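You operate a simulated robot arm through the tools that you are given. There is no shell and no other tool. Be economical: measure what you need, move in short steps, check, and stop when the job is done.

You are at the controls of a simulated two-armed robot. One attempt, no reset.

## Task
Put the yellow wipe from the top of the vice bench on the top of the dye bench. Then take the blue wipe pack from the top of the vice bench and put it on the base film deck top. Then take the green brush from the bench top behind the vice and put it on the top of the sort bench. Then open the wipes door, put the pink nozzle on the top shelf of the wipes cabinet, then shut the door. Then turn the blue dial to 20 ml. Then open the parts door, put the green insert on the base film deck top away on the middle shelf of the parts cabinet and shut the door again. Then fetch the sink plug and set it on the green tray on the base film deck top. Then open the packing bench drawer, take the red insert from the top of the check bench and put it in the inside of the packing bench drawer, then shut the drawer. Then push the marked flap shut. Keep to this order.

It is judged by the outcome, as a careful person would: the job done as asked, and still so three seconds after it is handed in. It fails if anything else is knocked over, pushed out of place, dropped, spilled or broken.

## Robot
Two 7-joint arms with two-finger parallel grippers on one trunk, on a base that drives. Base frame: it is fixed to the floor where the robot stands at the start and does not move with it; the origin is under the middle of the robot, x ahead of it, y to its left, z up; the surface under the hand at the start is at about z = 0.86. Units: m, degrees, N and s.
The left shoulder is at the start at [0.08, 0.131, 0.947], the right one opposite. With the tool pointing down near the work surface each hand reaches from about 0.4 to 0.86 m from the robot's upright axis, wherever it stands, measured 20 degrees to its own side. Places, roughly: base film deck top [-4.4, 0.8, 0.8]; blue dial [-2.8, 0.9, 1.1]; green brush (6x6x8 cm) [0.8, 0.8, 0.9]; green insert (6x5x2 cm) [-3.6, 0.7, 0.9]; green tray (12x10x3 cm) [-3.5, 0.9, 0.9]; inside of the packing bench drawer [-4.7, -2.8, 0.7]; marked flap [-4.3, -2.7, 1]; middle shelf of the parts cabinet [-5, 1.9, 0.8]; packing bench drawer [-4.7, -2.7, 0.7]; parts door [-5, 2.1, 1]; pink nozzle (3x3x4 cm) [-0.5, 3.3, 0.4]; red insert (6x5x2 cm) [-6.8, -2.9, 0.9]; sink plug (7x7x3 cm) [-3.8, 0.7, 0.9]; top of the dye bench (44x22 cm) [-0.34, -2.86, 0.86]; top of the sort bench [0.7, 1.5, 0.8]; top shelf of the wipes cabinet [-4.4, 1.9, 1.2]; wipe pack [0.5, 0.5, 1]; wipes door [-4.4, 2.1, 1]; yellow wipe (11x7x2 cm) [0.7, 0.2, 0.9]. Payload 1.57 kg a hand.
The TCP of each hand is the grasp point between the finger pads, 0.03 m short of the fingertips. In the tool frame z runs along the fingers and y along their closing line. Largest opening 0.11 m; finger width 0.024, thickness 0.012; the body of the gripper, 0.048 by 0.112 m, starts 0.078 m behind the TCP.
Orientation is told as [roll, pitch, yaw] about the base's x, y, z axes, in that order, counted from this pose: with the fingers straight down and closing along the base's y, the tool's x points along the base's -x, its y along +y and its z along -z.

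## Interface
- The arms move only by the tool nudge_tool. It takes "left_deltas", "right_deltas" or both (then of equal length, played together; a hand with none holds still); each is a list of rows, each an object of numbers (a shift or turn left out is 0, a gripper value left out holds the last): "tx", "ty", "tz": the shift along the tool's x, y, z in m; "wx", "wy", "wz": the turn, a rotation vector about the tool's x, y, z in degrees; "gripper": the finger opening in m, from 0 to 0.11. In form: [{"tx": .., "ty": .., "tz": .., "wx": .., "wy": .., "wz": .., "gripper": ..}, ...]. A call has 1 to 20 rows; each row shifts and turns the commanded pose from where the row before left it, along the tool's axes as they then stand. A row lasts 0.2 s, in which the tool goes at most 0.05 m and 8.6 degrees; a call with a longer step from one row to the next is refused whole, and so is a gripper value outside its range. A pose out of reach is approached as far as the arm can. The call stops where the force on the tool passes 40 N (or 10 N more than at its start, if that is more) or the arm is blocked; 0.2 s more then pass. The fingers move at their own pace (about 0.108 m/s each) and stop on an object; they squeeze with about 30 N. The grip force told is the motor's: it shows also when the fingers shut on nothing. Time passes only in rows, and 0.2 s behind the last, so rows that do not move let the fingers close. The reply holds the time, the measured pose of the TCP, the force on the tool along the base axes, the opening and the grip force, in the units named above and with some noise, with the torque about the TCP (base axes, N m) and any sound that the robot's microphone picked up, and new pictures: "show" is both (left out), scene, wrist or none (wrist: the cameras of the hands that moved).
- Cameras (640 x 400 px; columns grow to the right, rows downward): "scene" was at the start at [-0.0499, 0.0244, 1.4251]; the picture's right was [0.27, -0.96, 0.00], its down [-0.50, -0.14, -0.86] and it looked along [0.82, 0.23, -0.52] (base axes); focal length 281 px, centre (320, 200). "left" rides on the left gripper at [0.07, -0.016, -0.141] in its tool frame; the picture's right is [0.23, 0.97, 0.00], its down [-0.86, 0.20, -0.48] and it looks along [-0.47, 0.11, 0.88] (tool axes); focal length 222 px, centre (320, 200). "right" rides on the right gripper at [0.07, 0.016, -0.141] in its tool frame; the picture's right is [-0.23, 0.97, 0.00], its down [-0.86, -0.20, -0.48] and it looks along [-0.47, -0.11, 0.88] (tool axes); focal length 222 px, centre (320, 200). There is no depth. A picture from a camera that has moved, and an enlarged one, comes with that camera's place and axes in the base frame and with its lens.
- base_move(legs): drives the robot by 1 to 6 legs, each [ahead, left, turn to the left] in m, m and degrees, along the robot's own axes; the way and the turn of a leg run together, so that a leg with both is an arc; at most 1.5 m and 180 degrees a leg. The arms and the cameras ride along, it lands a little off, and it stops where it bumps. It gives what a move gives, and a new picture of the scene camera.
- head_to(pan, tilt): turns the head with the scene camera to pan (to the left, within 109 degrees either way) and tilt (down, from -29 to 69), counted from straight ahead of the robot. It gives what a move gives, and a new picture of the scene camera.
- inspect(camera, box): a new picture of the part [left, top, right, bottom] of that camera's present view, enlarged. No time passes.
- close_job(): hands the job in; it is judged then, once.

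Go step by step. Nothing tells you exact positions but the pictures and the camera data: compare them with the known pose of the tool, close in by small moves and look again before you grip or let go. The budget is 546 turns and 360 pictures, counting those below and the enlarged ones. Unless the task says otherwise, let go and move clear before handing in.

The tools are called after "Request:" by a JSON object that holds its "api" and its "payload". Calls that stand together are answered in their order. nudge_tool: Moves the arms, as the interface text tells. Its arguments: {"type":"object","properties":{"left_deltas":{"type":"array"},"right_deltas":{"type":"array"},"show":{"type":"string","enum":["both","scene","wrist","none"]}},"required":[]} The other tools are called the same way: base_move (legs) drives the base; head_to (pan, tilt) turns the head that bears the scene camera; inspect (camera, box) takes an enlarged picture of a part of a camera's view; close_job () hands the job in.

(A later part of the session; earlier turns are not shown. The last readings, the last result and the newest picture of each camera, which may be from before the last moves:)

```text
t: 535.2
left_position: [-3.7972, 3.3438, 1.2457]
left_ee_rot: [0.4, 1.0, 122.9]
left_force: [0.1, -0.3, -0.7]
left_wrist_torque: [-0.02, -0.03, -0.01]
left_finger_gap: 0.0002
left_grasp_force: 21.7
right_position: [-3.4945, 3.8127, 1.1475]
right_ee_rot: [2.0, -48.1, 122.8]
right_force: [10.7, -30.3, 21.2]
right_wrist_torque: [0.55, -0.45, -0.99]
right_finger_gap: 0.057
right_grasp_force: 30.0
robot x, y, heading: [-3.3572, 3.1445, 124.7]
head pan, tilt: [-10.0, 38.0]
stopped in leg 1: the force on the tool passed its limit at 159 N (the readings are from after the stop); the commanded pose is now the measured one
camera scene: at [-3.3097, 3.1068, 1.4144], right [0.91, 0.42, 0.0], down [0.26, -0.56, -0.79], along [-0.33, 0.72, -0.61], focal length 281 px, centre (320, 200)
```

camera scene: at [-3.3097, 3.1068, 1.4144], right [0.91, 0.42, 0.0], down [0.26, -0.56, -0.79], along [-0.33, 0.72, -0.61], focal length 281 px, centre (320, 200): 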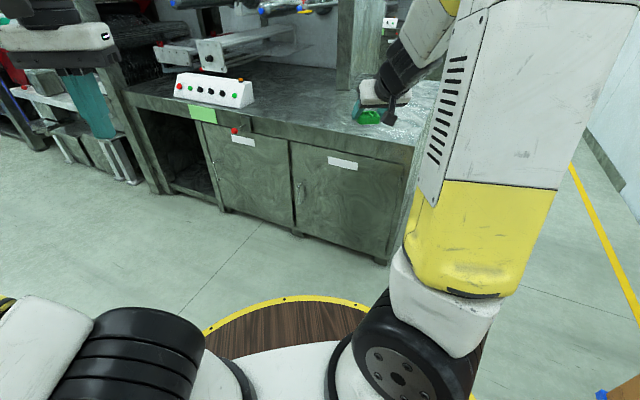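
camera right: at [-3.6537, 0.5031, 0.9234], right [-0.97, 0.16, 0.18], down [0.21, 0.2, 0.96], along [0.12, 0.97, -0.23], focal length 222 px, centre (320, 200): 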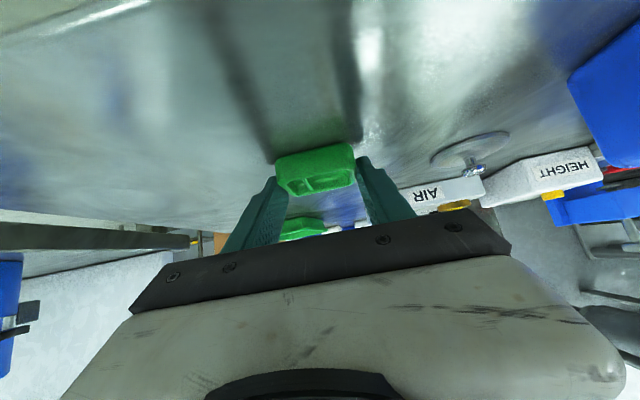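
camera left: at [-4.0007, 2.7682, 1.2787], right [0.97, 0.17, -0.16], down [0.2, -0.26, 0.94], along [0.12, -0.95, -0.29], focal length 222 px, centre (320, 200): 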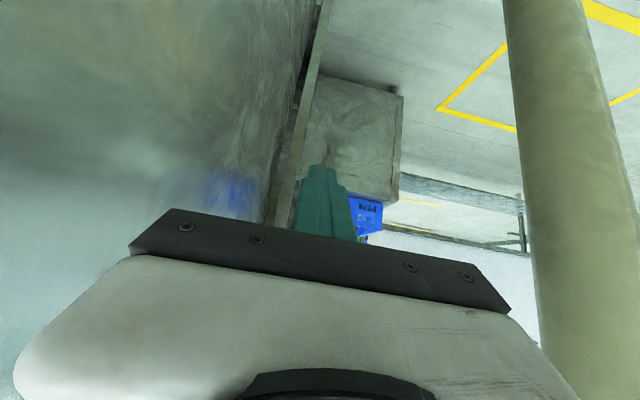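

I hit that barrier again near y≈3.84; I should have kept the hand further south. I'll back off and check that the insert is still held well.

Request:
{"api": "base_move", "payload": {"legs": [[-0.2, 0, 0]]}}

Request:
{"api": "inspect", "payload": {"camera": "right", "box": [0, 0, 640, 400]}}

```text
t: 536.8
left_position: [-3.6826, 3.1793, 1.2447]
left_ee_rot: [0.6, 1.1, 122.8]
left_force: [0.1, 0.1, -0.1]
left_wrist_torque: [0.01, 0.0, -0.02]
left_finger_gap: 0.0
left_grasp_force: 21.3
right_position: [-3.3804, 3.6481, 1.1452]
right_ee_rot: [1.9, -48.0, 122.9]
right_force: [1.0, 0.0, -0.1]
right_wrist_torque: [0.02, -0.02, -0.01]
right_finger_gap: 0.0571
right_grasp_force: 30.1
robot x, y, heading: [-3.2403, 2.9788, 124.7]
head pan, tilt: [-10.0, 38.0]
camera scene: at [-3.1947, 2.9426, 1.4145], right [0.91, 0.42, 0.0], down [0.26, -0.56, -0.79], along [-0.33, 0.72, -0.62], focal length 281 px, centre (320, 200)
```

scene: 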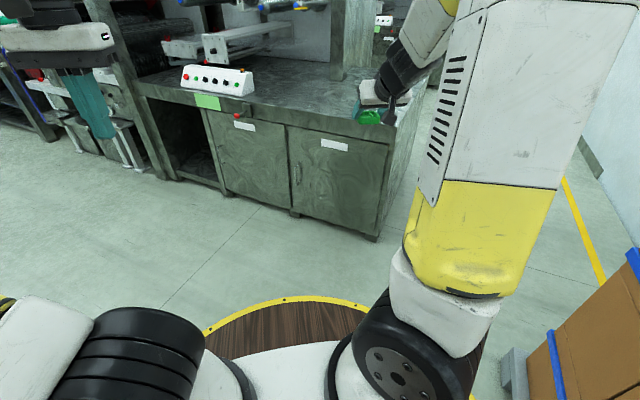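

```text
1.00 times, centred on (320, 200) of right (not enlarged: the box is as wide or as high as the picture)
camera zoom: at [-3.3082, 3.5139, 1.1894], right [-0.89, -0.42, 0.19], down [0.06, 0.3, 0.95], along [-0.46, 0.85, -0.24], focal length 222 px, centre (320, 200)
```

zoom: 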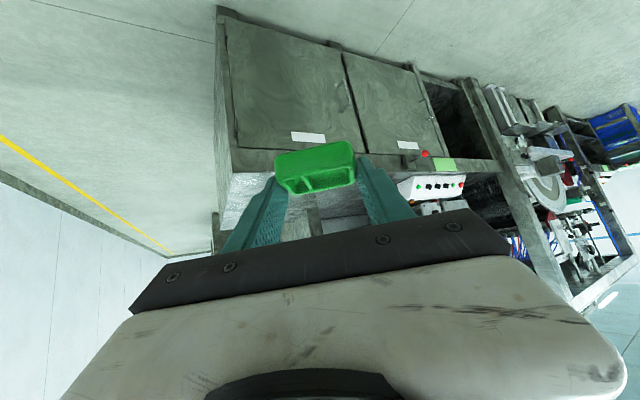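

The insert is unchanged in the fingers. I'll turn in stages, staying clear of post, pallet and barrier.

Request:
{"api": "base_move", "payload": {"legs": [[0, 0, 35], [0, -0.27, 0], [0, 0, 20]]}}

```text
t: 541.4
left_position: [-3.564, 2.9878, 1.244]
left_ee_rot: [0.5, 1.1, 177.4]
left_force: [-0.7, 0.5, 0.2]
left_wrist_torque: [-0.02, -0.01, 0.0]
left_finger_gap: 0.0
left_grasp_force: 21.2
right_position: [-3.7697, 3.5071, 1.1451]
right_ee_rot: [2.0, -48.0, 177.2]
right_force: [0.7, -0.6, -1.4]
right_wrist_torque: [0.01, 0.0, -0.01]
right_finger_gap: 0.0569
right_grasp_force: 30.2
robot x, y, heading: [-3.1412, 3.2311, 179.2]
head pan, tilt: [-10.0, 38.0]
camera scene: at [-3.0863, 3.2443, 1.4144], right [0.19, 0.98, 0.0], down [0.6, -0.12, -0.79], along [-0.77, 0.15, -0.62], focal length 281 px, centre (320, 200)
```

scene: 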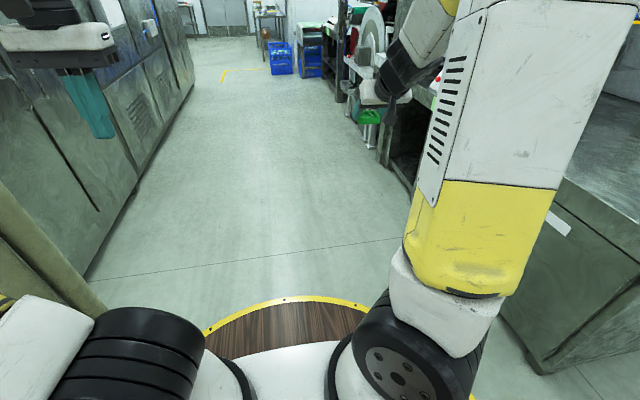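

Request:
{"api": "base_move", "payload": {"legs": [[1.4, 0, 0], [0, 0, 90]]}}

Request:
{"api": "head_to", "payload": {"pan": -10, "tilt": 25}}

```text
t: 552.3
left_position: [-4.2882, 2.8178, 1.2447]
left_ee_rot: [0.5, 1.1, -90.5]
left_force: [-0.3, -0.2, -0.9]
left_wrist_torque: [0.0, 0.0, -0.01]
left_finger_gap: 0.0002
left_grasp_force: 21.3
right_position: [-4.7988, 2.5913, 1.1457]
right_ee_rot: [1.9, -48.1, -90.5]
right_force: [-1.4, 0.2, -0.3]
right_wrist_torque: [0.01, -0.02, 0.03]
right_finger_gap: 0.0571
right_grasp_force: 30.2
robot x, y, heading: [-4.5469, 3.2327, -88.7]
head pan, tilt: [-10.0, 38.0]
camera scene: at [-4.5604, 3.2821, 1.4144], right [-0.99, 0.15, 0.0], down [0.09, 0.61, -0.79], along [-0.12, -0.78, -0.62], focal length 281 px, centre (320, 200)
```

scene: 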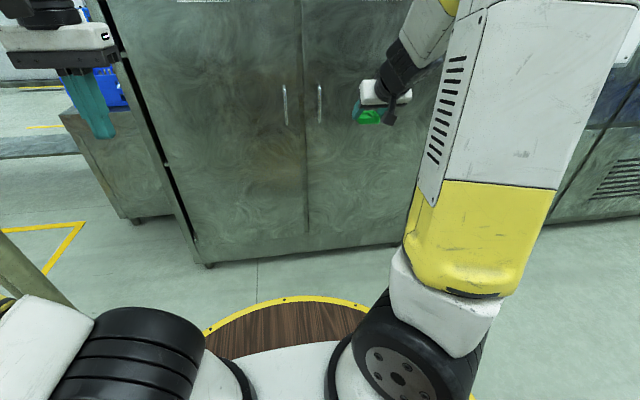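

```text
t: 553.0
left_position: [-4.2892, 2.8181, 1.2451]
left_ee_rot: [0.5, 1.1, -90.5]
left_force: [-0.4, 0.0, 0.4]
left_wrist_torque: [0.01, 0.0, 0.0]
left_finger_gap: 0.0001
left_grasp_force: 21.6
right_position: [-4.8003, 2.5913, 1.1449]
right_ee_rot: [1.9, -48.0, -90.5]
right_force: [-0.6, -0.9, -0.4]
right_wrist_torque: [0.02, 0.02, 0.01]
right_finger_gap: 0.0573
right_grasp_force: 29.7
robot x, y, heading: [-4.5505, 3.2267, -88.6]
head pan, tilt: [-10.0, 25.0]
camera scene: at [-4.5613, 3.2764, 1.4347], right [-0.99, 0.15, 0.0], down [0.06, 0.42, -0.91], along [-0.14, -0.9, -0.42], focal length 281 px, centre (320, 200)
```

scene: 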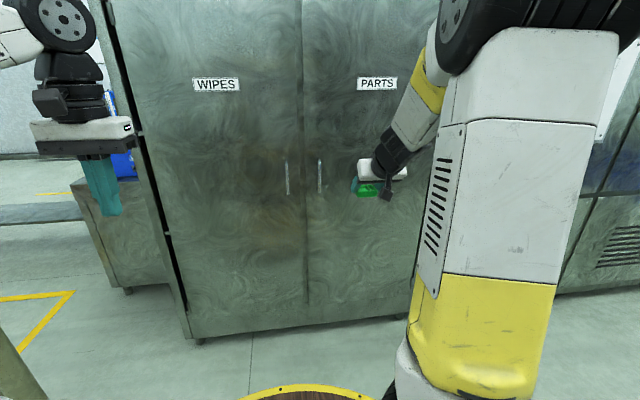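

The parts handle is at about x = -4.725, z 1.03. I'll mirror the earlier method: tuck the right hand with the insert to the right, and pitch the left hand forward.

Request:
{"api": "nudge_tool", "payload": {"right_deltas": [{"tz": -0.027, "tx": 0.0243, "ty": -0.0263}, {"tz": -0.027, "tx": 0.0243, "ty": -0.0263}, {"tz": -0.027, "tx": 0.0243, "ty": -0.0263}, {"tz": -0.027, "tx": 0.0243, "ty": -0.0263}, {"tz": -0.027, "tx": 0.0243, "ty": -0.0263}, {"tz": -0.027, "tx": 0.0243, "ty": -0.0263}, {"tz": -0.027, "tx": 0.0243, "ty": -0.0263}, {"tz": -0.027, "tx": 0.0243, "ty": -0.0263}, {"ty": -0.03}, {}, {}, {}, {}], "left_deltas": [{"tx": -0.03}, {"wy": -8.5, "tx": -0.0198, "tz": 0.003}, {"wy": -8.5, "tx": -0.019, "tz": 0.0058}, {"wy": -8.5, "tx": -0.018, "tz": 0.0086}, {"wy": -8.5, "tx": -0.0166, "tz": 0.011}, {"wy": -8.5, "tx": -0.0147, "tz": 0.0135}, {"wy": -8.5, "tx": -0.0126, "tz": 0.0155}, {"wy": -8.5, "tx": -0.01, "tz": 0.017}, {"wy": -8.5, "tx": -0.0075, "tz": 0.0185}, {"wy": -8.5, "tx": -0.0047, "tz": 0.0194}, {"wy": -8.5, "tx": -0.0017, "tz": 0.02}, {"wy": -5, "gripper": 0.07}, {}], "show": "both"}}

```text
t: 555.8
left_position: [-4.2907, 2.592, 1.2114]
left_ee_rot: [25.8, -88.8, -116.2]
left_force: [0.1, -0.3, -0.1]
left_wrist_torque: [-0.03, -0.02, 0.01]
left_finger_gap: 0.0702
left_grasp_force: 0.0
right_position: [-5.042, 2.8798, 1.1425]
right_ee_rot: [1.9, -48.0, -90.5]
right_force: [0.4, -0.1, -0.3]
right_wrist_torque: [0.01, 0.0, 0.02]
right_finger_gap: 0.0573
right_grasp_force: 30.1
robot x, y, heading: [-4.5479, 3.2293, -88.7]
head pan, tilt: [-10.0, 25.0]
camera scene: at [-4.5614, 3.2765, 1.4348], right [-0.99, 0.15, 0.0], down [0.06, 0.42, -0.91], along [-0.14, -0.9, -0.42], focal length 281 px, centre (320, 200)
camera right: at [-5.0298, 3.0299, 1.1856], right [0.97, -0.14, 0.19], down [-0.22, -0.22, 0.95], along [-0.09, -0.97, -0.24], focal length 222 px, centre (320, 200)
camera left: at [-4.3047, 2.7352, 1.1432], right [0.98, 0.0, -0.22], down [0.2, 0.46, 0.87], along [0.1, -0.89, 0.45], focal length 222 px, centre (320, 200)
```

scene: 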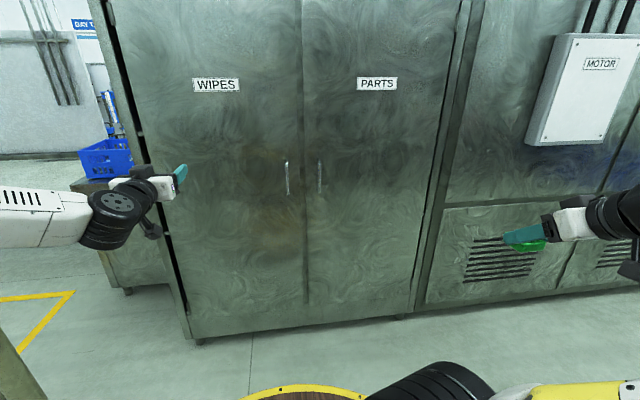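
right: 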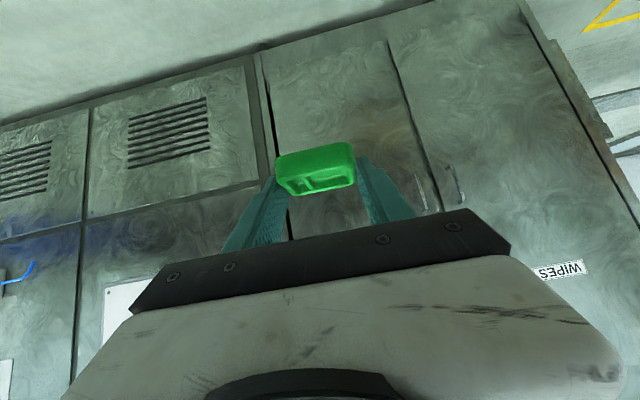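
left: 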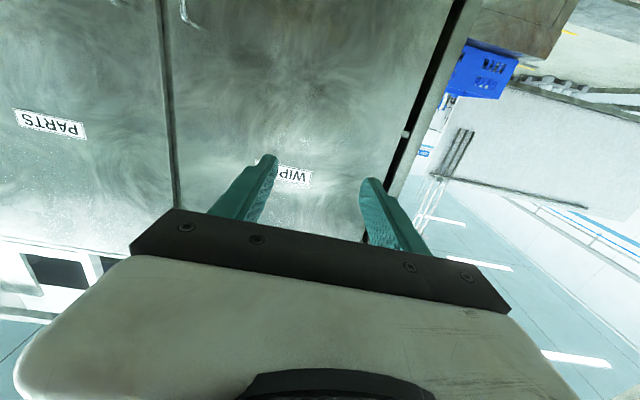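

That mirrors the earlier posture well. I'll move the base in and bring the left hand in front of the parts handle.

Request:
{"api": "base_move", "payload": {"legs": [[0.27, -0.16, -0.5]]}}

Request:
{"api": "nudge_tool", "payload": {"left_deltas": [{"ty": -0.038, "tx": 0.026}, {"ty": -0.038, "tx": 0.026}, {"ty": -0.038, "tx": 0.026}, {"ty": -0.038, "tx": 0.026}, {"ty": -0.038, "tx": 0.026}, {"ty": -0.038, "tx": 0.026}, {"ty": -0.038, "tx": 0.026}, {}], "show": "both"}}

```text
t: 557.9
left_position: [-4.4504, 2.3212, 1.2107]
left_ee_rot: [26.7, -88.9, -117.7]
left_force: [0.2, 0.2, -0.2]
left_wrist_torque: [-0.01, 0.01, 0.01]
left_finger_gap: 0.0702
left_grasp_force: 0.0
right_position: [-5.1989, 2.6167, 1.141]
right_ee_rot: [1.9, -48.0, -91.1]
right_force: [-0.1, -0.5, 0.5]
right_wrist_torque: [-0.04, 0.04, -0.02]
right_finger_gap: 0.0571
right_grasp_force: 30.0
robot x, y, heading: [-4.6997, 2.9614, -89.2]
head pan, tilt: [-10.0, 25.0]
camera scene: at [-4.7149, 3.0092, 1.4348], right [-0.99, 0.16, 0.0], down [0.07, 0.42, -0.91], along [-0.14, -0.89, -0.42], focal length 281 px, centre (320, 200)
```

scene: 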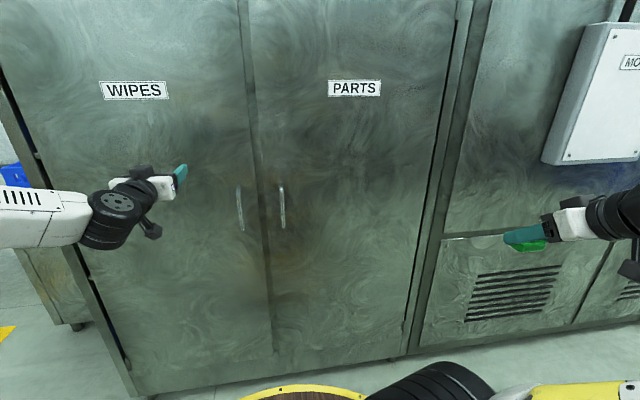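

```text
t: 559.7
left_position: [-4.6133, 2.3392, 1.0374]
left_ee_rot: [26.0, -88.8, -117.2]
left_force: [-0.3, 0.2, -0.1]
left_wrist_torque: [-0.01, 0.0, 0.01]
left_finger_gap: 0.07
left_grasp_force: 0.1
left hand out of reach, approached as far as the arm can: row 5, 6, 7
right_position: [-5.1992, 2.6165, 1.1413]
right_ee_rot: [1.9, -48.0, -91.1]
right_force: [0.9, 0.2, -0.5]
right_wrist_torque: [0.02, 0.02, -0.01]
right_finger_gap: 0.0573
right_grasp_force: 29.6
robot x, y, heading: [-4.7013, 2.9586, -89.1]
head pan, tilt: [-10.0, 25.0]
camera scene: at [-4.715, 3.0092, 1.4348], right [-0.99, 0.16, 0.0], down [0.07, 0.42, -0.91], along [-0.14, -0.89, -0.42], focal length 281 px, centre (320, 200)
camera left: at [-4.6252, 2.4824, 0.971], right [0.98, -0.02, -0.22], down [0.2, 0.46, 0.87], along [0.08, -0.89, 0.45], focal length 222 px, centre (320, 200)
```

scene: 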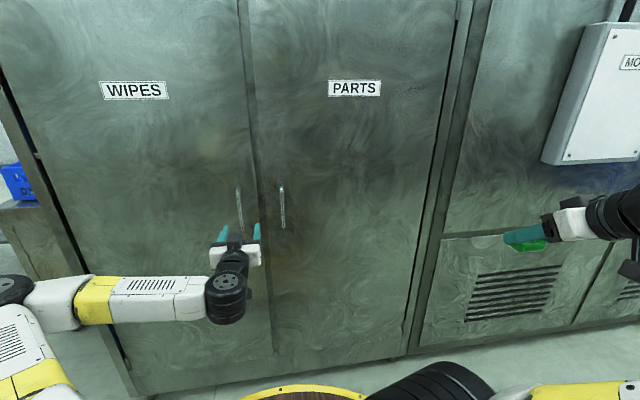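
left: 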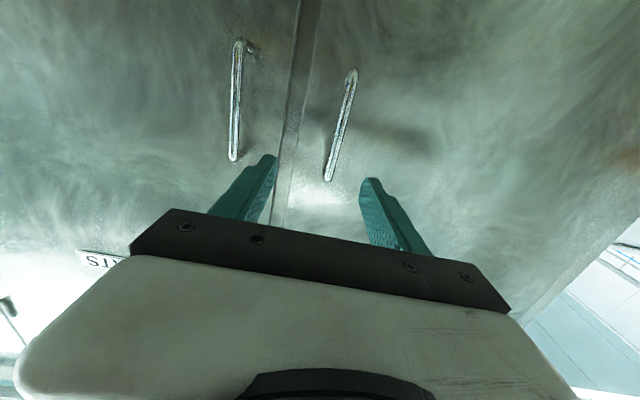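

The handle bar is at x≈-4.73, so I'll shift the base right to line up.

Request:
{"api": "base_move", "payload": {"legs": [[0, -0.115, 0]]}}

Request:
{"api": "inspect", "payload": {"camera": "left", "box": [0, 0, 640, 400]}}

```text
t: 560.9
left_position: [-4.7256, 2.3362, 1.0388]
left_ee_rot: [26.1, -88.7, -117.2]
left_force: [-0.3, -1.0, -0.3]
left_wrist_torque: [0.0, -0.01, -0.04]
left_finger_gap: 0.07
left_grasp_force: 0.2
right_position: [-5.3119, 2.613, 1.1409]
right_ee_rot: [1.9, -48.0, -91.0]
right_force: [0.6, -0.1, -0.1]
right_wrist_torque: [-0.01, 0.03, 0.01]
right_finger_gap: 0.0571
right_grasp_force: 30.3
robot x, y, heading: [-4.8113, 2.9634, -89.1]
head pan, tilt: [-10.0, 25.0]
camera scene: at [-4.8276, 3.0075, 1.4348], right [-0.99, 0.16, 0.0], down [0.07, 0.42, -0.91], along [-0.14, -0.89, -0.42], focal length 281 px, centre (320, 200)
```

scene: 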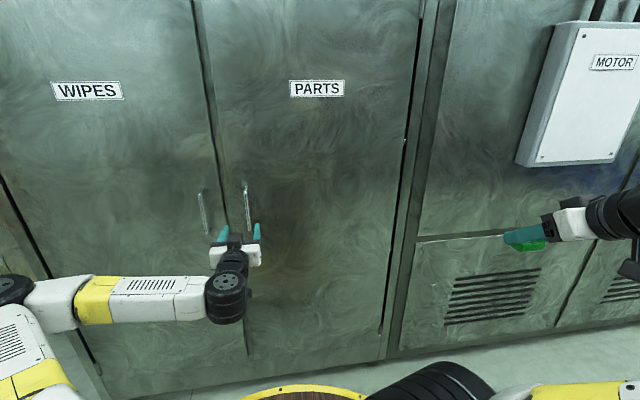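

```text
1.00 times, centred on (320, 200) of left (not enlarged: the box is as wide or as high as the picture)
camera zoom: at [-4.7369, 2.4808, 0.9711], right [0.98, -0.02, -0.22], down [0.2, 0.46, 0.87], along [0.09, -0.89, 0.45], focal length 222 px, centre (320, 200)
```

zoom: 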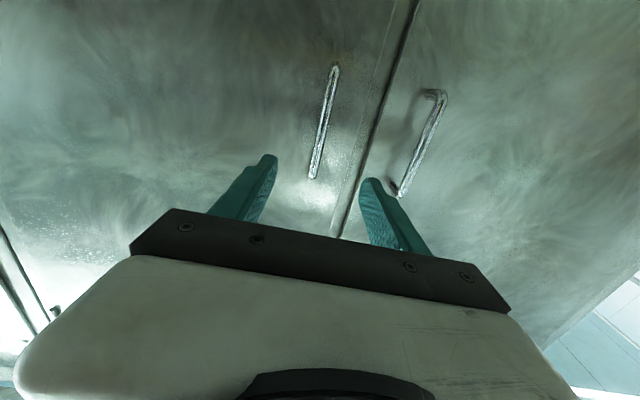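

The bar is centred. I'll advance.

Request:
{"api": "nudge_tool", "payload": {"left_deltas": [{"tz": 0.04}, {"tz": 0.04}, {"tz": 0.04}, {"tz": 0.025}, {}], "show": "wrist"}}

```text
t: 561.9
left_position: [-4.6965, 2.2157, 1.0387]
left_ee_rot: [21.2, -88.5, -113.2]
left_force: [0.1, 2.8, -0.1]
left_wrist_torque: [-0.04, 0.01, -0.1]
left_finger_gap: 0.0703
left_grasp_force: 0.4
left hand out of reach, approached as far as the arm can: row 1, 2, 3, 4
right_position: [-5.3126, 2.6137, 1.1416]
right_ee_rot: [1.7, -48.0, -90.9]
right_force: [-0.3, 0.3, 0.2]
right_wrist_torque: [0.03, 0.0, -0.02]
right_finger_gap: 0.0569
right_grasp_force: 30.0
robot x, y, heading: [-4.8144, 2.9586, -88.8]
head pan, tilt: [-10.0, 25.0]
stopped in row 4 (left hand): the force on the tool passed its limit at 61 N (the readings are from after the stop); the commanded pose is now the measured one
camera left: at [-4.7062, 2.3615, 0.972], right [0.98, -0.03, -0.22], down [0.21, 0.45, 0.87], along [0.07, -0.89, 0.45], focal length 222 px, centre (320, 200)
```

left: 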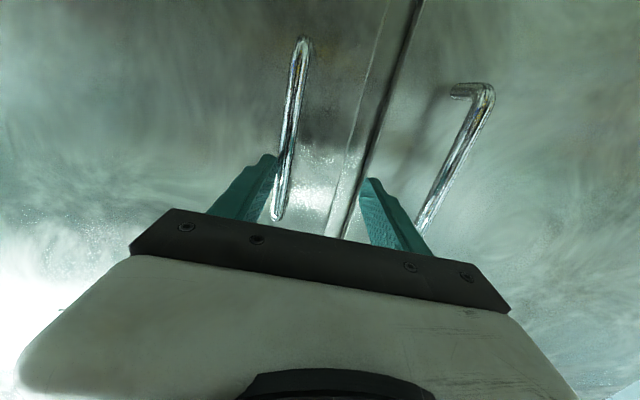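

The arm is at its limit here, so I'll position with the base instead: back a little, shift right, then forward.

Request:
{"api": "base_move", "payload": {"legs": [[-0.06, -0.03, 0]]}}

Request:
{"api": "inspect", "payload": {"camera": "left", "box": [0, 0, 640, 400]}}

```text
t: 562.9
left_position: [-4.7268, 2.2771, 1.0382]
left_ee_rot: [21.7, -88.5, -113.6]
left_force: [0.2, 0.7, 0.8]
left_wrist_torque: [-0.02, 0.04, 0.01]
left_finger_gap: 0.0699
left_grasp_force: 0.0
right_position: [-5.3428, 2.6716, 1.1411]
right_ee_rot: [1.9, -48.0, -90.8]
right_force: [-0.8, -0.4, -0.2]
right_wrist_torque: [0.0, -0.02, 0.01]
right_finger_gap: 0.0571
right_grasp_force: 30.8
robot x, y, heading: [-4.8422, 3.0176, -89.2]
head pan, tilt: [-10.0, 25.0]
camera scene: at [-4.8595, 3.0672, 1.4348], right [-0.99, 0.16, 0.0], down [0.07, 0.42, -0.91], along [-0.14, -0.9, -0.42], focal length 281 px, centre (320, 200)
```

scene: 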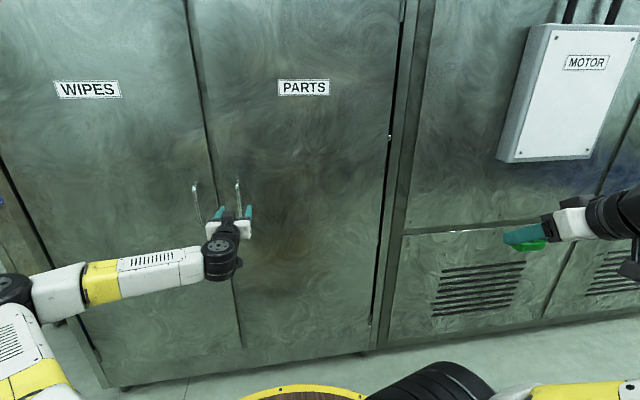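

```text
1.00 times, centred on (320, 200) of left (not enlarged: the box is as wide or as high as the picture)
camera zoom: at [-4.7374, 2.4207, 0.972], right [0.98, -0.03, -0.22], down [0.21, 0.45, 0.87], along [0.08, -0.89, 0.45], focal length 222 px, centre (320, 200)
```

zoom: 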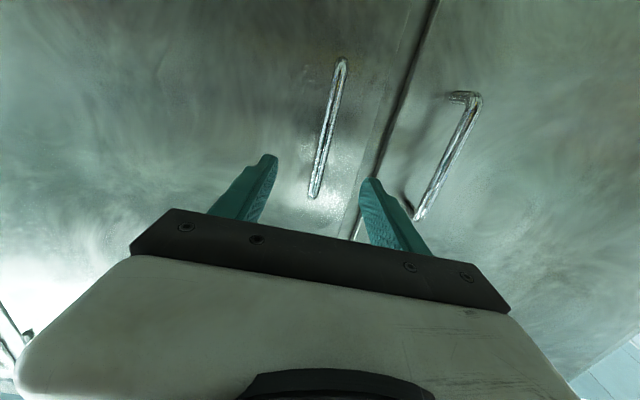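

Request:
{"api": "base_move", "payload": {"legs": [[0.09, 0, 0]]}}

Request:
{"api": "inspect", "payload": {"camera": "left", "box": [0, 0, 640, 400]}}

```text
t: 564.0
left_position: [-4.7235, 2.1865, 1.0379]
left_ee_rot: [21.7, -88.6, -113.6]
left_force: [0.8, 0.0, 0.0]
left_wrist_torque: [-0.02, 0.0, 0.0]
left_finger_gap: 0.0698
left_grasp_force: 0.0
right_position: [-5.3403, 2.5791, 1.1413]
right_ee_rot: [2.0, -47.9, -90.8]
right_force: [-0.9, 0.2, -0.4]
right_wrist_torque: [-0.02, -0.01, -0.01]
right_finger_gap: 0.0568
right_grasp_force: 29.5
robot x, y, heading: [-4.8448, 2.9271, -88.9]
head pan, tilt: [-10.0, 25.0]
camera scene: at [-4.8581, 2.9753, 1.4348], right [-0.99, 0.15, 0.0], down [0.07, 0.42, -0.91], along [-0.14, -0.9, -0.42], focal length 281 px, centre (320, 200)
```

scene: 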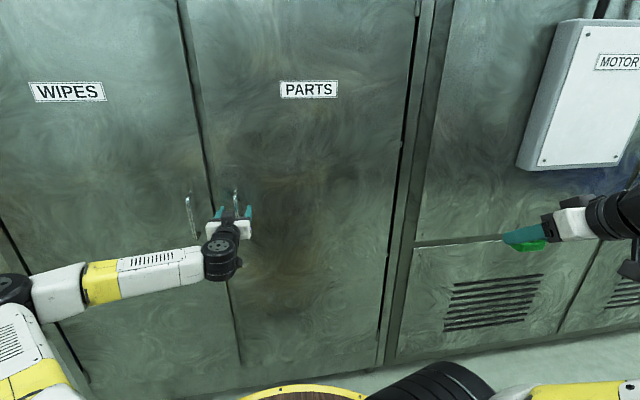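

```text
1.00 times, centred on (320, 200) of left (not enlarged: the box is as wide or as high as the picture)
camera zoom: at [-4.7344, 2.3291, 0.972], right [0.98, -0.02, -0.22], down [0.21, 0.45, 0.87], along [0.08, -0.89, 0.45], focal length 222 px, centre (320, 200)
```

zoom: 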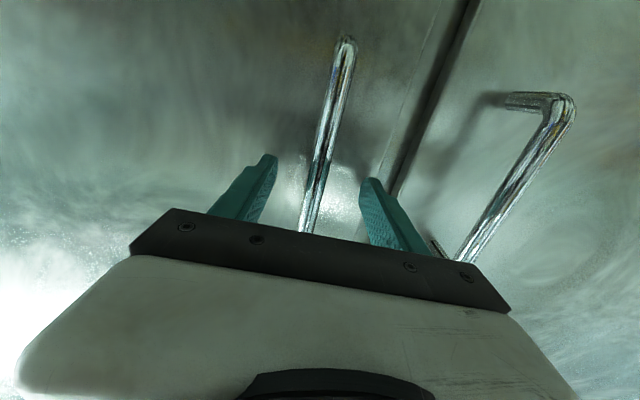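

The bar is between the fingers. I'll close on it.

Request:
{"api": "nudge_tool", "payload": {"left_deltas": [{"gripper": 0.005}, {"gripper": 0.005}, {"gripper": 0.005}, {"gripper": 0.005}, {"gripper": 0.005}], "show": "none"}}

```text
t: 565.2
left_position: [-4.726, 2.1845, 1.0381]
left_ee_rot: [21.9, -88.4, -113.7]
left_force: [-16.5, -0.4, -3.3]
left_wrist_torque: [0.03, 0.17, 0.0]
left_finger_gap: 0.0193
left_grasp_force: 7.9
right_position: [-5.3416, 2.5805, 1.1415]
right_ee_rot: [1.8, -48.0, -90.8]
right_force: [0.4, 1.0, -0.6]
right_wrist_torque: [0.01, 0.03, 0.01]
right_finger_gap: 0.0572
right_grasp_force: 30.6
robot x, y, heading: [-4.8445, 2.9281, -88.9]
head pan, tilt: [-10.0, 25.0]
```

Request:
{"api": "nudge_tool", "payload": {"left_deltas": [{"ty": -0.003, "gripper": 0.0}, {}, {"tz": -0.012, "wx": -1.25, "ty": -0.0014}, {"tz": -0.012, "wx": -1.25, "ty": -0.0014}, {"tz": -0.012, "wx": -1.25, "ty": -0.0014}, {"tz": -0.012, "wx": -1.25, "ty": -0.0014}, {"tz": -0.012, "wx": -1.25, "ty": -0.0014}, {"tz": -0.012, "wx": -1.25, "ty": -0.0014}, {}], "show": "wrist"}}

```text
t: 566.2
left_position: [-4.7313, 2.2095, 1.0383]
left_ee_rot: [17.1, -88.3, -107.3]
left_force: [-4.8, -2.3, -1.5]
left_wrist_torque: [-0.02, 0.75, -0.03]
left_finger_gap: 0.0139
left_grasp_force: 30.4
left hand out of reach, approached as far as the arm can: row 4
right_position: [-5.3426, 2.5793, 1.1409]
right_ee_rot: [1.8, -48.0, -90.8]
right_force: [0.6, 0.3, -1.2]
right_wrist_torque: [0.02, 0.02, -0.03]
right_finger_gap: 0.0572
right_grasp_force: 30.1
robot x, y, heading: [-4.8429, 2.9262, -89.2]
head pan, tilt: [-10.0, 25.0]
stopped in row 5 (left hand): the force on the tool passed its limit at 42 N (the readings are from after the stop); the commanded pose is now the measured one
camera left: at [-4.7454, 2.3539, 0.9726], right [0.98, 0.0, -0.22], down [0.19, 0.45, 0.87], along [0.1, -0.89, 0.44], focal length 222 px, centre (320, 200)
```

left: 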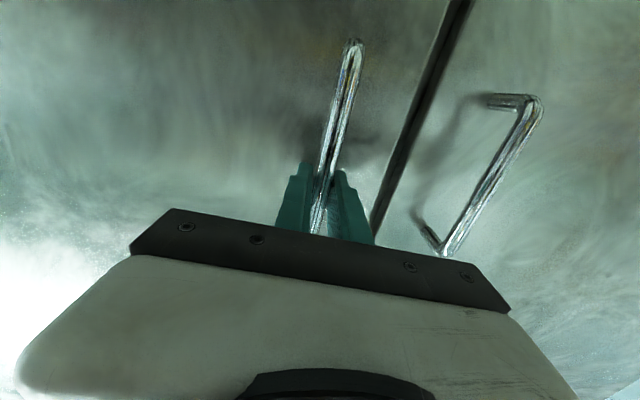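

The door has come open slightly. I'll pull with the base in small steps instead.

Request:
{"api": "base_move", "payload": {"legs": [[-0.1, -0.018, 0]]}}

```text
t: 567.4
left_position: [-4.7555, 2.3089, 1.0383]
left_ee_rot: [19.5, -88.3, -110.1]
left_force: [-27.1, -8.9, -6.6]
left_wrist_torque: [-0.19, 0.75, 0.01]
left_finger_gap: 0.0138
left_grasp_force: 30.5
right_position: [-5.3619, 2.6795, 1.1412]
right_ee_rot: [1.9, -47.8, -91.0]
right_force: [0.7, 0.5, 0.1]
right_wrist_torque: [0.01, -0.02, 0.04]
right_finger_gap: 0.0574
right_grasp_force: 29.9
robot x, y, heading: [-4.8579, 3.0249, -89.0]
head pan, tilt: [-10.0, 25.0]
camera scene: at [-4.8795, 3.0731, 1.4348], right [-0.99, 0.16, 0.0], down [0.07, 0.42, -0.91], along [-0.14, -0.89, -0.42], focal length 281 px, centre (320, 200)
```

scene: 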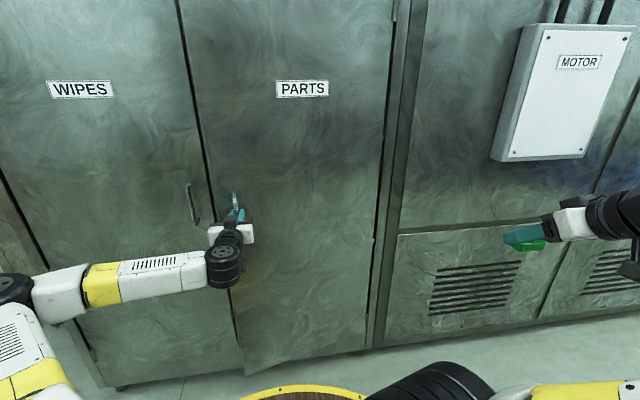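

Request:
{"api": "base_move", "payload": {"legs": [[-0.1, -0.055, 0]]}}

```text
t: 568.7
left_position: [-4.8027, 2.408, 1.0381]
left_ee_rot: [16.6, -88.4, -106.5]
left_force: [0.4, 0.9, 1.2]
left_wrist_torque: [0.13, 0.74, 0.04]
left_finger_gap: 0.0139
left_grasp_force: 30.2
right_position: [-5.4156, 2.7786, 1.1418]
right_ee_rot: [1.8, -48.0, -90.8]
right_force: [0.3, 0.2, -1.5]
right_wrist_torque: [0.0, 0.02, 0.0]
right_finger_gap: 0.0572
right_grasp_force: 29.7
robot x, y, heading: [-4.9163, 3.1172, -88.9]
head pan, tilt: [-10.0, 25.0]
stopped in leg 1: the force on the tool passed its limit at 41 N (the readings are from after the stop); the commanded pose is now the measured one
camera scene: at [-4.9316, 3.1723, 1.4348], right [-0.99, 0.16, 0.0], down [0.07, 0.42, -0.91], along [-0.14, -0.9, -0.42], focal length 281 px, centre (320, 200)
```

scene: 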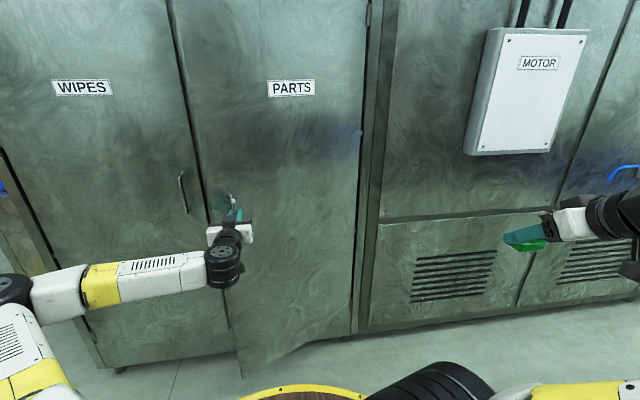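

The door is about 25° ajar. I'll release, back off, and go to the east side to push it from inside.

Request:
{"api": "nudge_tool", "payload": {"left_deltas": [{"gripper": 0.05}, {"gripper": 0.05}, {}], "show": "none"}}

Request:
{"api": "base_move", "payload": {"legs": [[-0.15, 0, 0]]}}

Request:
{"api": "base_move", "payload": {"legs": [[0, 0.48, 0]]}}

```text
t: 569.5
left_position: [-4.8024, 2.407, 1.0391]
left_ee_rot: [18.8, -88.3, -108.6]
left_force: [-0.4, -0.6, -0.2]
left_wrist_torque: [0.04, 0.0, 0.02]
left_finger_gap: 0.0498
left_grasp_force: 0.0
right_position: [-5.4139, 2.7778, 1.142]
right_ee_rot: [1.8, -48.0, -90.8]
right_force: [0.0, 0.1, -0.5]
right_wrist_torque: [0.04, -0.04, 0.02]
right_finger_gap: 0.0573
right_grasp_force: 29.7
robot x, y, heading: [-4.9179, 3.1263, -89.1]
head pan, tilt: [-10.0, 25.0]
```

```text
t: 570.9
left_position: [-4.8049, 2.5512, 1.0387]
left_ee_rot: [18.6, -88.3, -108.5]
left_force: [-0.3, -0.2, 0.0]
left_wrist_torque: [0.0, 0.01, -0.03]
left_finger_gap: 0.0502
left_grasp_force: 0.0
right_position: [-5.4172, 2.9214, 1.1415]
right_ee_rot: [1.8, -48.1, -90.8]
right_force: [0.0, -0.7, 0.9]
right_wrist_torque: [0.02, 0.0, -0.04]
right_finger_gap: 0.0571
right_grasp_force: 29.7
robot x, y, heading: [-4.9228, 3.2653, -88.7]
head pan, tilt: [-10.0, 25.0]
camera scene: at [-4.9344, 3.3167, 1.4348], right [-0.99, 0.16, 0.0], down [0.07, 0.42, -0.91], along [-0.14, -0.9, -0.42], focal length 281 px, centre (320, 200)
```

scene: 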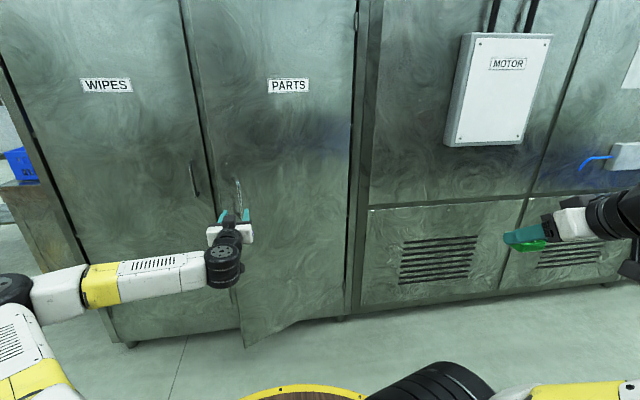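

```text
t: 573.7
left_position: [-4.3244, 2.5623, 1.0391]
left_ee_rot: [18.6, -88.3, -108.2]
left_force: [-0.4, -0.6, 0.6]
left_wrist_torque: [-0.01, 0.01, 0.0]
left_finger_gap: 0.0501
left_grasp_force: 0.0
right_position: [-4.9391, 2.9287, 1.1419]
right_ee_rot: [1.8, -48.0, -90.4]
right_force: [0.8, 0.5, -0.5]
right_wrist_torque: [0.03, -0.01, 0.01]
right_finger_gap: 0.0571
right_grasp_force: 29.6
robot x, y, heading: [-4.4427, 3.2783, -88.4]
head pan, tilt: [-10.0, 25.0]
camera scene: at [-4.4589, 3.3268, 1.4348], right [-0.99, 0.15, 0.0], down [0.06, 0.42, -0.91], along [-0.14, -0.9, -0.42], focal length 281 px, centre (320, 200)
```

scene: 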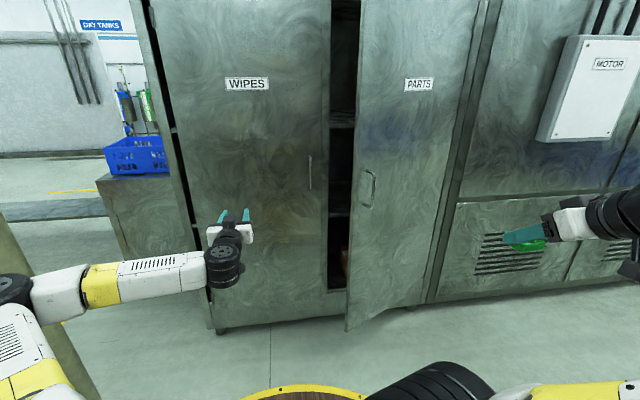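

Request:
{"api": "base_move", "payload": {"legs": [[0, 0, -40], [0.1, 0, 0]]}}

Request:
{"api": "nudge_tool", "payload": {"left_deltas": [{"gripper": 0.0}, {}], "show": "wrist"}}

```text
t: 576.7
left_position: [-4.8674, 2.5701, 1.0381]
left_ee_rot: [18.7, -88.3, -147.7]
left_force: [0.1, 1.0, -1.2]
left_wrist_torque: [0.03, -0.02, 0.02]
left_finger_gap: 0.0503
left_grasp_force: 0.0
right_position: [-5.1111, 3.2446, 1.1424]
right_ee_rot: [1.8, -48.0, -129.8]
right_force: [-0.3, 0.4, -0.6]
right_wrist_torque: [0.0, -0.02, -0.01]
right_finger_gap: 0.0572
right_grasp_force: 30.2
robot x, y, heading: [-4.5066, 3.2032, -127.9]
head pan, tilt: [-10.0, 25.0]
camera scene: at [-4.4852, 3.2485, 1.4348], right [-0.67, 0.74, 0.0], down [0.31, 0.28, -0.91], along [-0.67, -0.61, -0.42], focal length 281 px, centre (320, 200)
```

scene: 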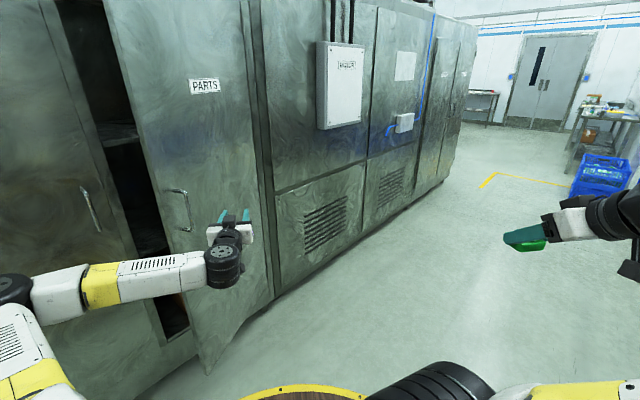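

```text
t: 577.3
left_position: [-4.8665, 2.5702, 1.0381]
left_ee_rot: [18.8, -88.3, -147.6]
left_force: [-0.5, 0.2, 0.4]
left_wrist_torque: [0.04, -0.02, 0.0]
left_finger_gap: 0.0001
left_grasp_force: 21.2
right_position: [-5.11, 3.2451, 1.1417]
right_ee_rot: [1.8, -48.0, -129.7]
right_force: [0.4, -0.1, -0.2]
right_wrist_torque: [0.02, -0.01, -0.01]
right_finger_gap: 0.0571
right_grasp_force: 29.6
robot x, y, heading: [-4.5046, 3.1979, -127.9]
head pan, tilt: [-10.0, 25.0]
camera left: at [-4.7878, 2.6921, 0.9724], right [0.76, -0.61, -0.22], down [0.43, 0.23, 0.87], along [-0.48, -0.76, 0.44], focal length 222 px, centre (320, 200)
```

left: 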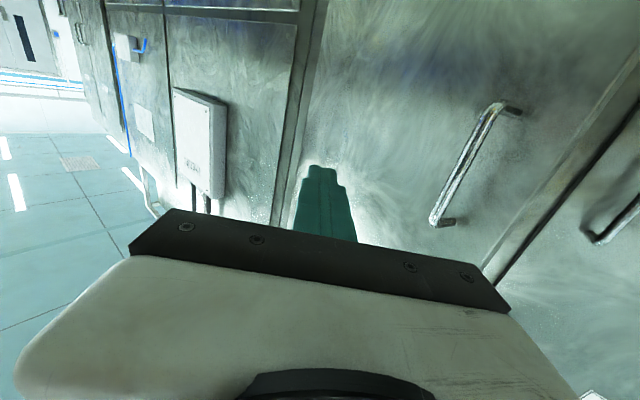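

I'll shift left, half by base and half by arm, so the fingers are beside the door's free edge.

Request:
{"api": "base_move", "payload": {"legs": [[0, 0.15, 0]]}}

Request:
{"api": "nudge_tool", "payload": {"left_deltas": [{"ty": 0.04}, {"ty": 0.04}, {"ty": 0.04}, {}], "show": "wrist"}}

```text
t: 578.7
left_position: [-4.7446, 2.4755, 1.0394]
left_ee_rot: [18.9, -88.4, -147.7]
left_force: [0.5, 0.3, -0.5]
left_wrist_torque: [0.0, 0.0, -0.01]
left_finger_gap: 0.0
left_grasp_force: 21.0
right_position: [-4.989, 3.1508, 1.142]
right_ee_rot: [1.8, -48.0, -129.8]
right_force: [-0.8, 0.3, -0.8]
right_wrist_torque: [-0.01, -0.01, -0.02]
right_finger_gap: 0.0572
right_grasp_force: 30.1
robot x, y, heading: [-4.3816, 3.1085, -127.9]
head pan, tilt: [-10.0, 25.0]
camera scene: at [-4.3641, 3.1539, 1.4348], right [-0.67, 0.74, 0.0], down [0.31, 0.28, -0.91], along [-0.67, -0.61, -0.42], focal length 281 px, centre (320, 200)
```

scene: 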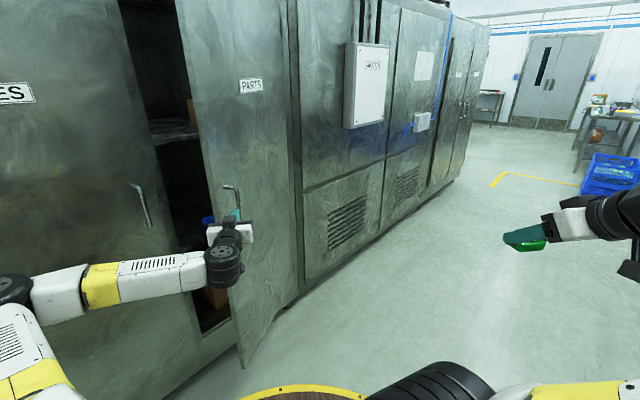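

```text
t: 579.7
left_position: [-4.6522, 2.4005, 1.0383]
left_ee_rot: [18.9, -88.3, -147.8]
left_force: [-0.5, 0.1, 0.1]
left_wrist_torque: [-0.02, -0.01, 0.01]
left_finger_gap: 0.0
left_grasp_force: 21.5
right_position: [-4.9909, 3.1481, 1.141]
right_ee_rot: [1.8, -48.0, -129.7]
right_force: [0.2, -0.2, -0.2]
right_wrist_torque: [0.02, -0.03, 0.01]
right_finger_gap: 0.0571
right_grasp_force: 30.0
robot x, y, heading: [-4.3869, 3.1068, -128.2]
head pan, tilt: [-10.0, 25.0]
camera left: at [-4.5732, 2.5228, 0.9721], right [0.76, -0.61, -0.22], down [0.43, 0.23, 0.87], along [-0.48, -0.76, 0.44], focal length 222 px, centre (320, 200)
```

left: 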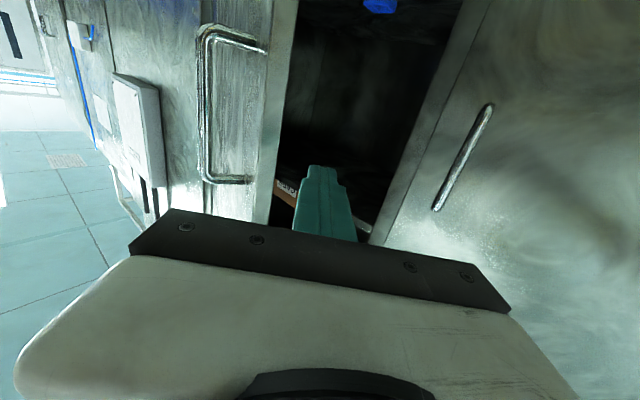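

The fingers line up with the gap. I'll go in and sweep right to swing the door open.

Request:
{"api": "nudge_tool", "payload": {"left_deltas": [{"tz": 0.04}, {"tz": 0.04}, {"tz": 0.02}, {"ty": -0.02, "tz": -0.004}, {"ty": -0.02, "tz": -0.006}, {"ty": -0.02, "tz": -0.006}, {"ty": -0.02, "tz": -0.006}, {"ty": -0.02, "tz": -0.006}, {"ty": -0.02, "tz": -0.006}, {"ty": -0.02, "tz": -0.006}, {"ty": -0.02, "tz": -0.006}, {"ty": -0.02, "tz": -0.006}, {"ty": -0.02, "tz": -0.004}, {}], "show": "both"}}

```text
t: 582.7
left_position: [-4.7463, 2.4744, 1.0448]
left_ee_rot: [18.0, -88.3, -147.2]
left_force: [-0.5, 0.6, 0.3]
left_wrist_torque: [0.0, -0.02, -0.01]
left_finger_gap: 0.0
left_grasp_force: 21.6
left hand out of reach, approached as far as the arm can: row 8, 9, 10, 11, 12, 13
right_position: [-4.9893, 3.1495, 1.1422]
right_ee_rot: [1.8, -48.0, -129.8]
right_force: [0.2, -0.4, 0.6]
right_wrist_torque: [0.02, 0.0, 0.0]
right_finger_gap: 0.0571
right_grasp_force: 30.0
robot x, y, heading: [-4.3845, 3.1055, -127.9]
head pan, tilt: [-10.0, 25.0]
camera scene: at [-4.364, 3.1538, 1.4348], right [-0.67, 0.74, 0.0], down [0.31, 0.28, -0.91], along [-0.67, -0.61, -0.42], focal length 281 px, centre (320, 200)
camera left: at [-4.6681, 2.5956, 0.9797], right [0.76, -0.61, -0.22], down [0.44, 0.23, 0.87], along [-0.48, -0.76, 0.44], focal length 222 px, centre (320, 200)
```

scene: 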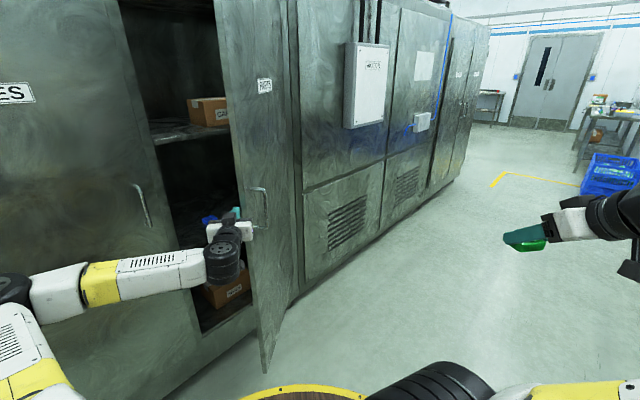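
left: 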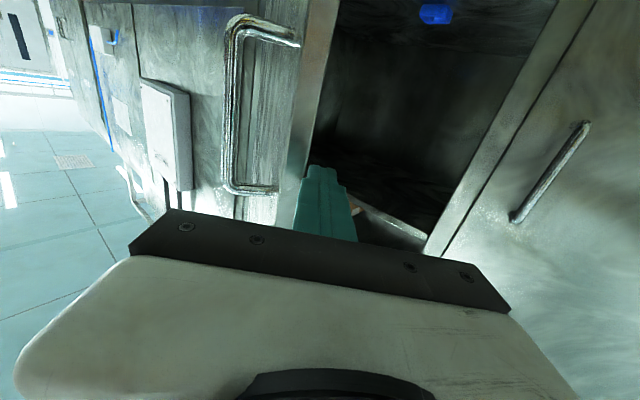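

The arm is at its limit, so I'll keep pushing with the base.

Request:
{"api": "base_move", "payload": {"legs": [[0.02, -0.2, 0]]}}

Request:
{"api": "base_move", "payload": {"legs": [[0.1, -0.2, 0]]}}

```text
t: 584.0
left_position: [-4.8688, 2.5552, 1.0441]
left_ee_rot: [14.2, -88.1, -144.0]
left_force: [0.3, 0.6, -0.9]
left_wrist_torque: [0.0, 0.0, 0.0]
left_finger_gap: 0.0
left_grasp_force: 21.8
right_position: [-5.1076, 3.2262, 1.1417]
right_ee_rot: [1.8, -47.8, -129.9]
right_force: [0.7, 0.1, -1.0]
right_wrist_torque: [0.01, 0.01, -0.03]
right_finger_gap: 0.0574
right_grasp_force: 30.2
robot x, y, heading: [-4.5047, 3.1798, -128.2]
head pan, tilt: [-10.0, 25.0]
stopped in leg 1: the force on the tool passed its limit at 50 N (the readings are from after the stop); the commanded pose is now the measured one
camera scene: at [-4.4817, 3.2291, 1.4348], right [-0.67, 0.75, 0.0], down [0.32, 0.28, -0.91], along [-0.68, -0.6, -0.42], focal length 281 px, centre (320, 200)
```

scene: 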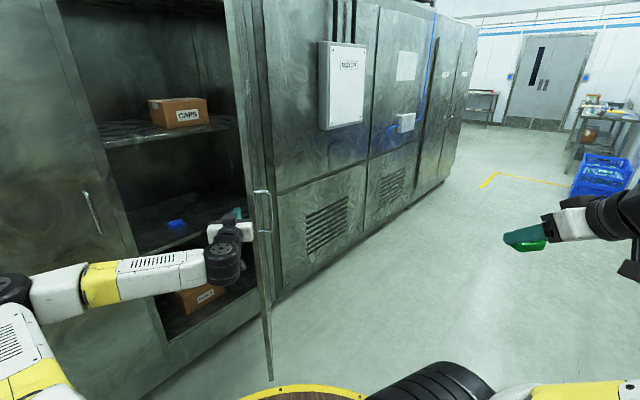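

```text
t: 585.7
left_position: [-5.081, 2.5959, 1.0443]
left_ee_rot: [15.3, -88.1, -145.1]
left_force: [-1.2, 0.0, 0.1]
left_wrist_torque: [0.01, -0.01, -0.02]
left_finger_gap: 0.0001
left_grasp_force: 22.1
right_position: [-5.3202, 3.2682, 1.1414]
right_ee_rot: [1.8, -48.0, -129.8]
right_force: [0.3, 1.1, -0.8]
right_wrist_torque: [0.01, -0.04, -0.02]
right_finger_gap: 0.0574
right_grasp_force: 30.4
robot x, y, heading: [-4.7157, 3.2241, -128.1]
head pan, tilt: [-10.0, 25.0]
camera scene: at [-4.6946, 3.2713, 1.4348], right [-0.67, 0.74, 0.0], down [0.31, 0.28, -0.91], along [-0.67, -0.61, -0.42], focal length 281 px, centre (320, 200)
```

scene: 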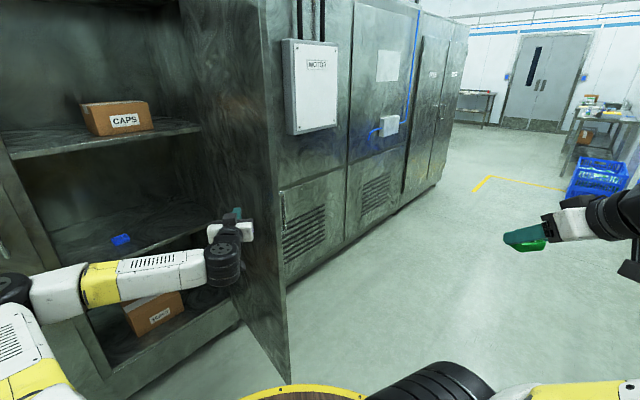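

Request:
{"api": "base_move", "payload": {"legs": [[0.08, -0.14, 0]]}}

```text
t: 587.1
left_position: [-5.2397, 2.6185, 1.0444]
left_ee_rot: [15.1, -88.1, -144.8]
left_force: [0.3, -0.1, -1.1]
left_wrist_torque: [0.02, -0.01, 0.03]
left_finger_gap: 0.0001
left_grasp_force: 21.3
right_position: [-5.4792, 3.2916, 1.1422]
right_ee_rot: [1.8, -47.9, -129.9]
right_force: [0.2, 0.0, 0.7]
right_wrist_torque: [-0.02, -0.01, -0.02]
right_finger_gap: 0.0571
right_grasp_force: 29.9
robot x, y, heading: [-4.8733, 3.248, -128.2]
head pan, tilt: [-10.0, 25.0]
camera scene: at [-4.854, 3.2948, 1.4348], right [-0.67, 0.74, 0.0], down [0.31, 0.28, -0.91], along [-0.67, -0.6, -0.42], focal length 281 px, centre (320, 200)
```

scene: 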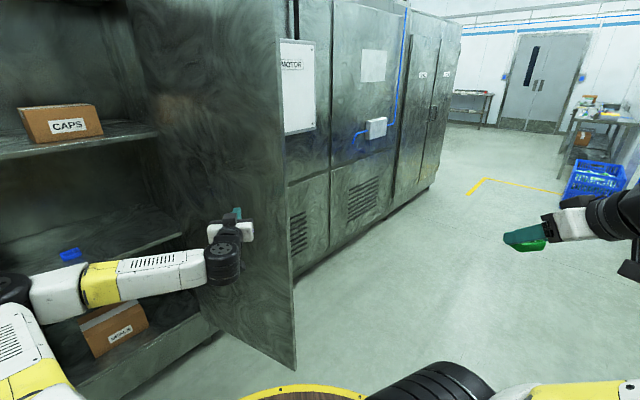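

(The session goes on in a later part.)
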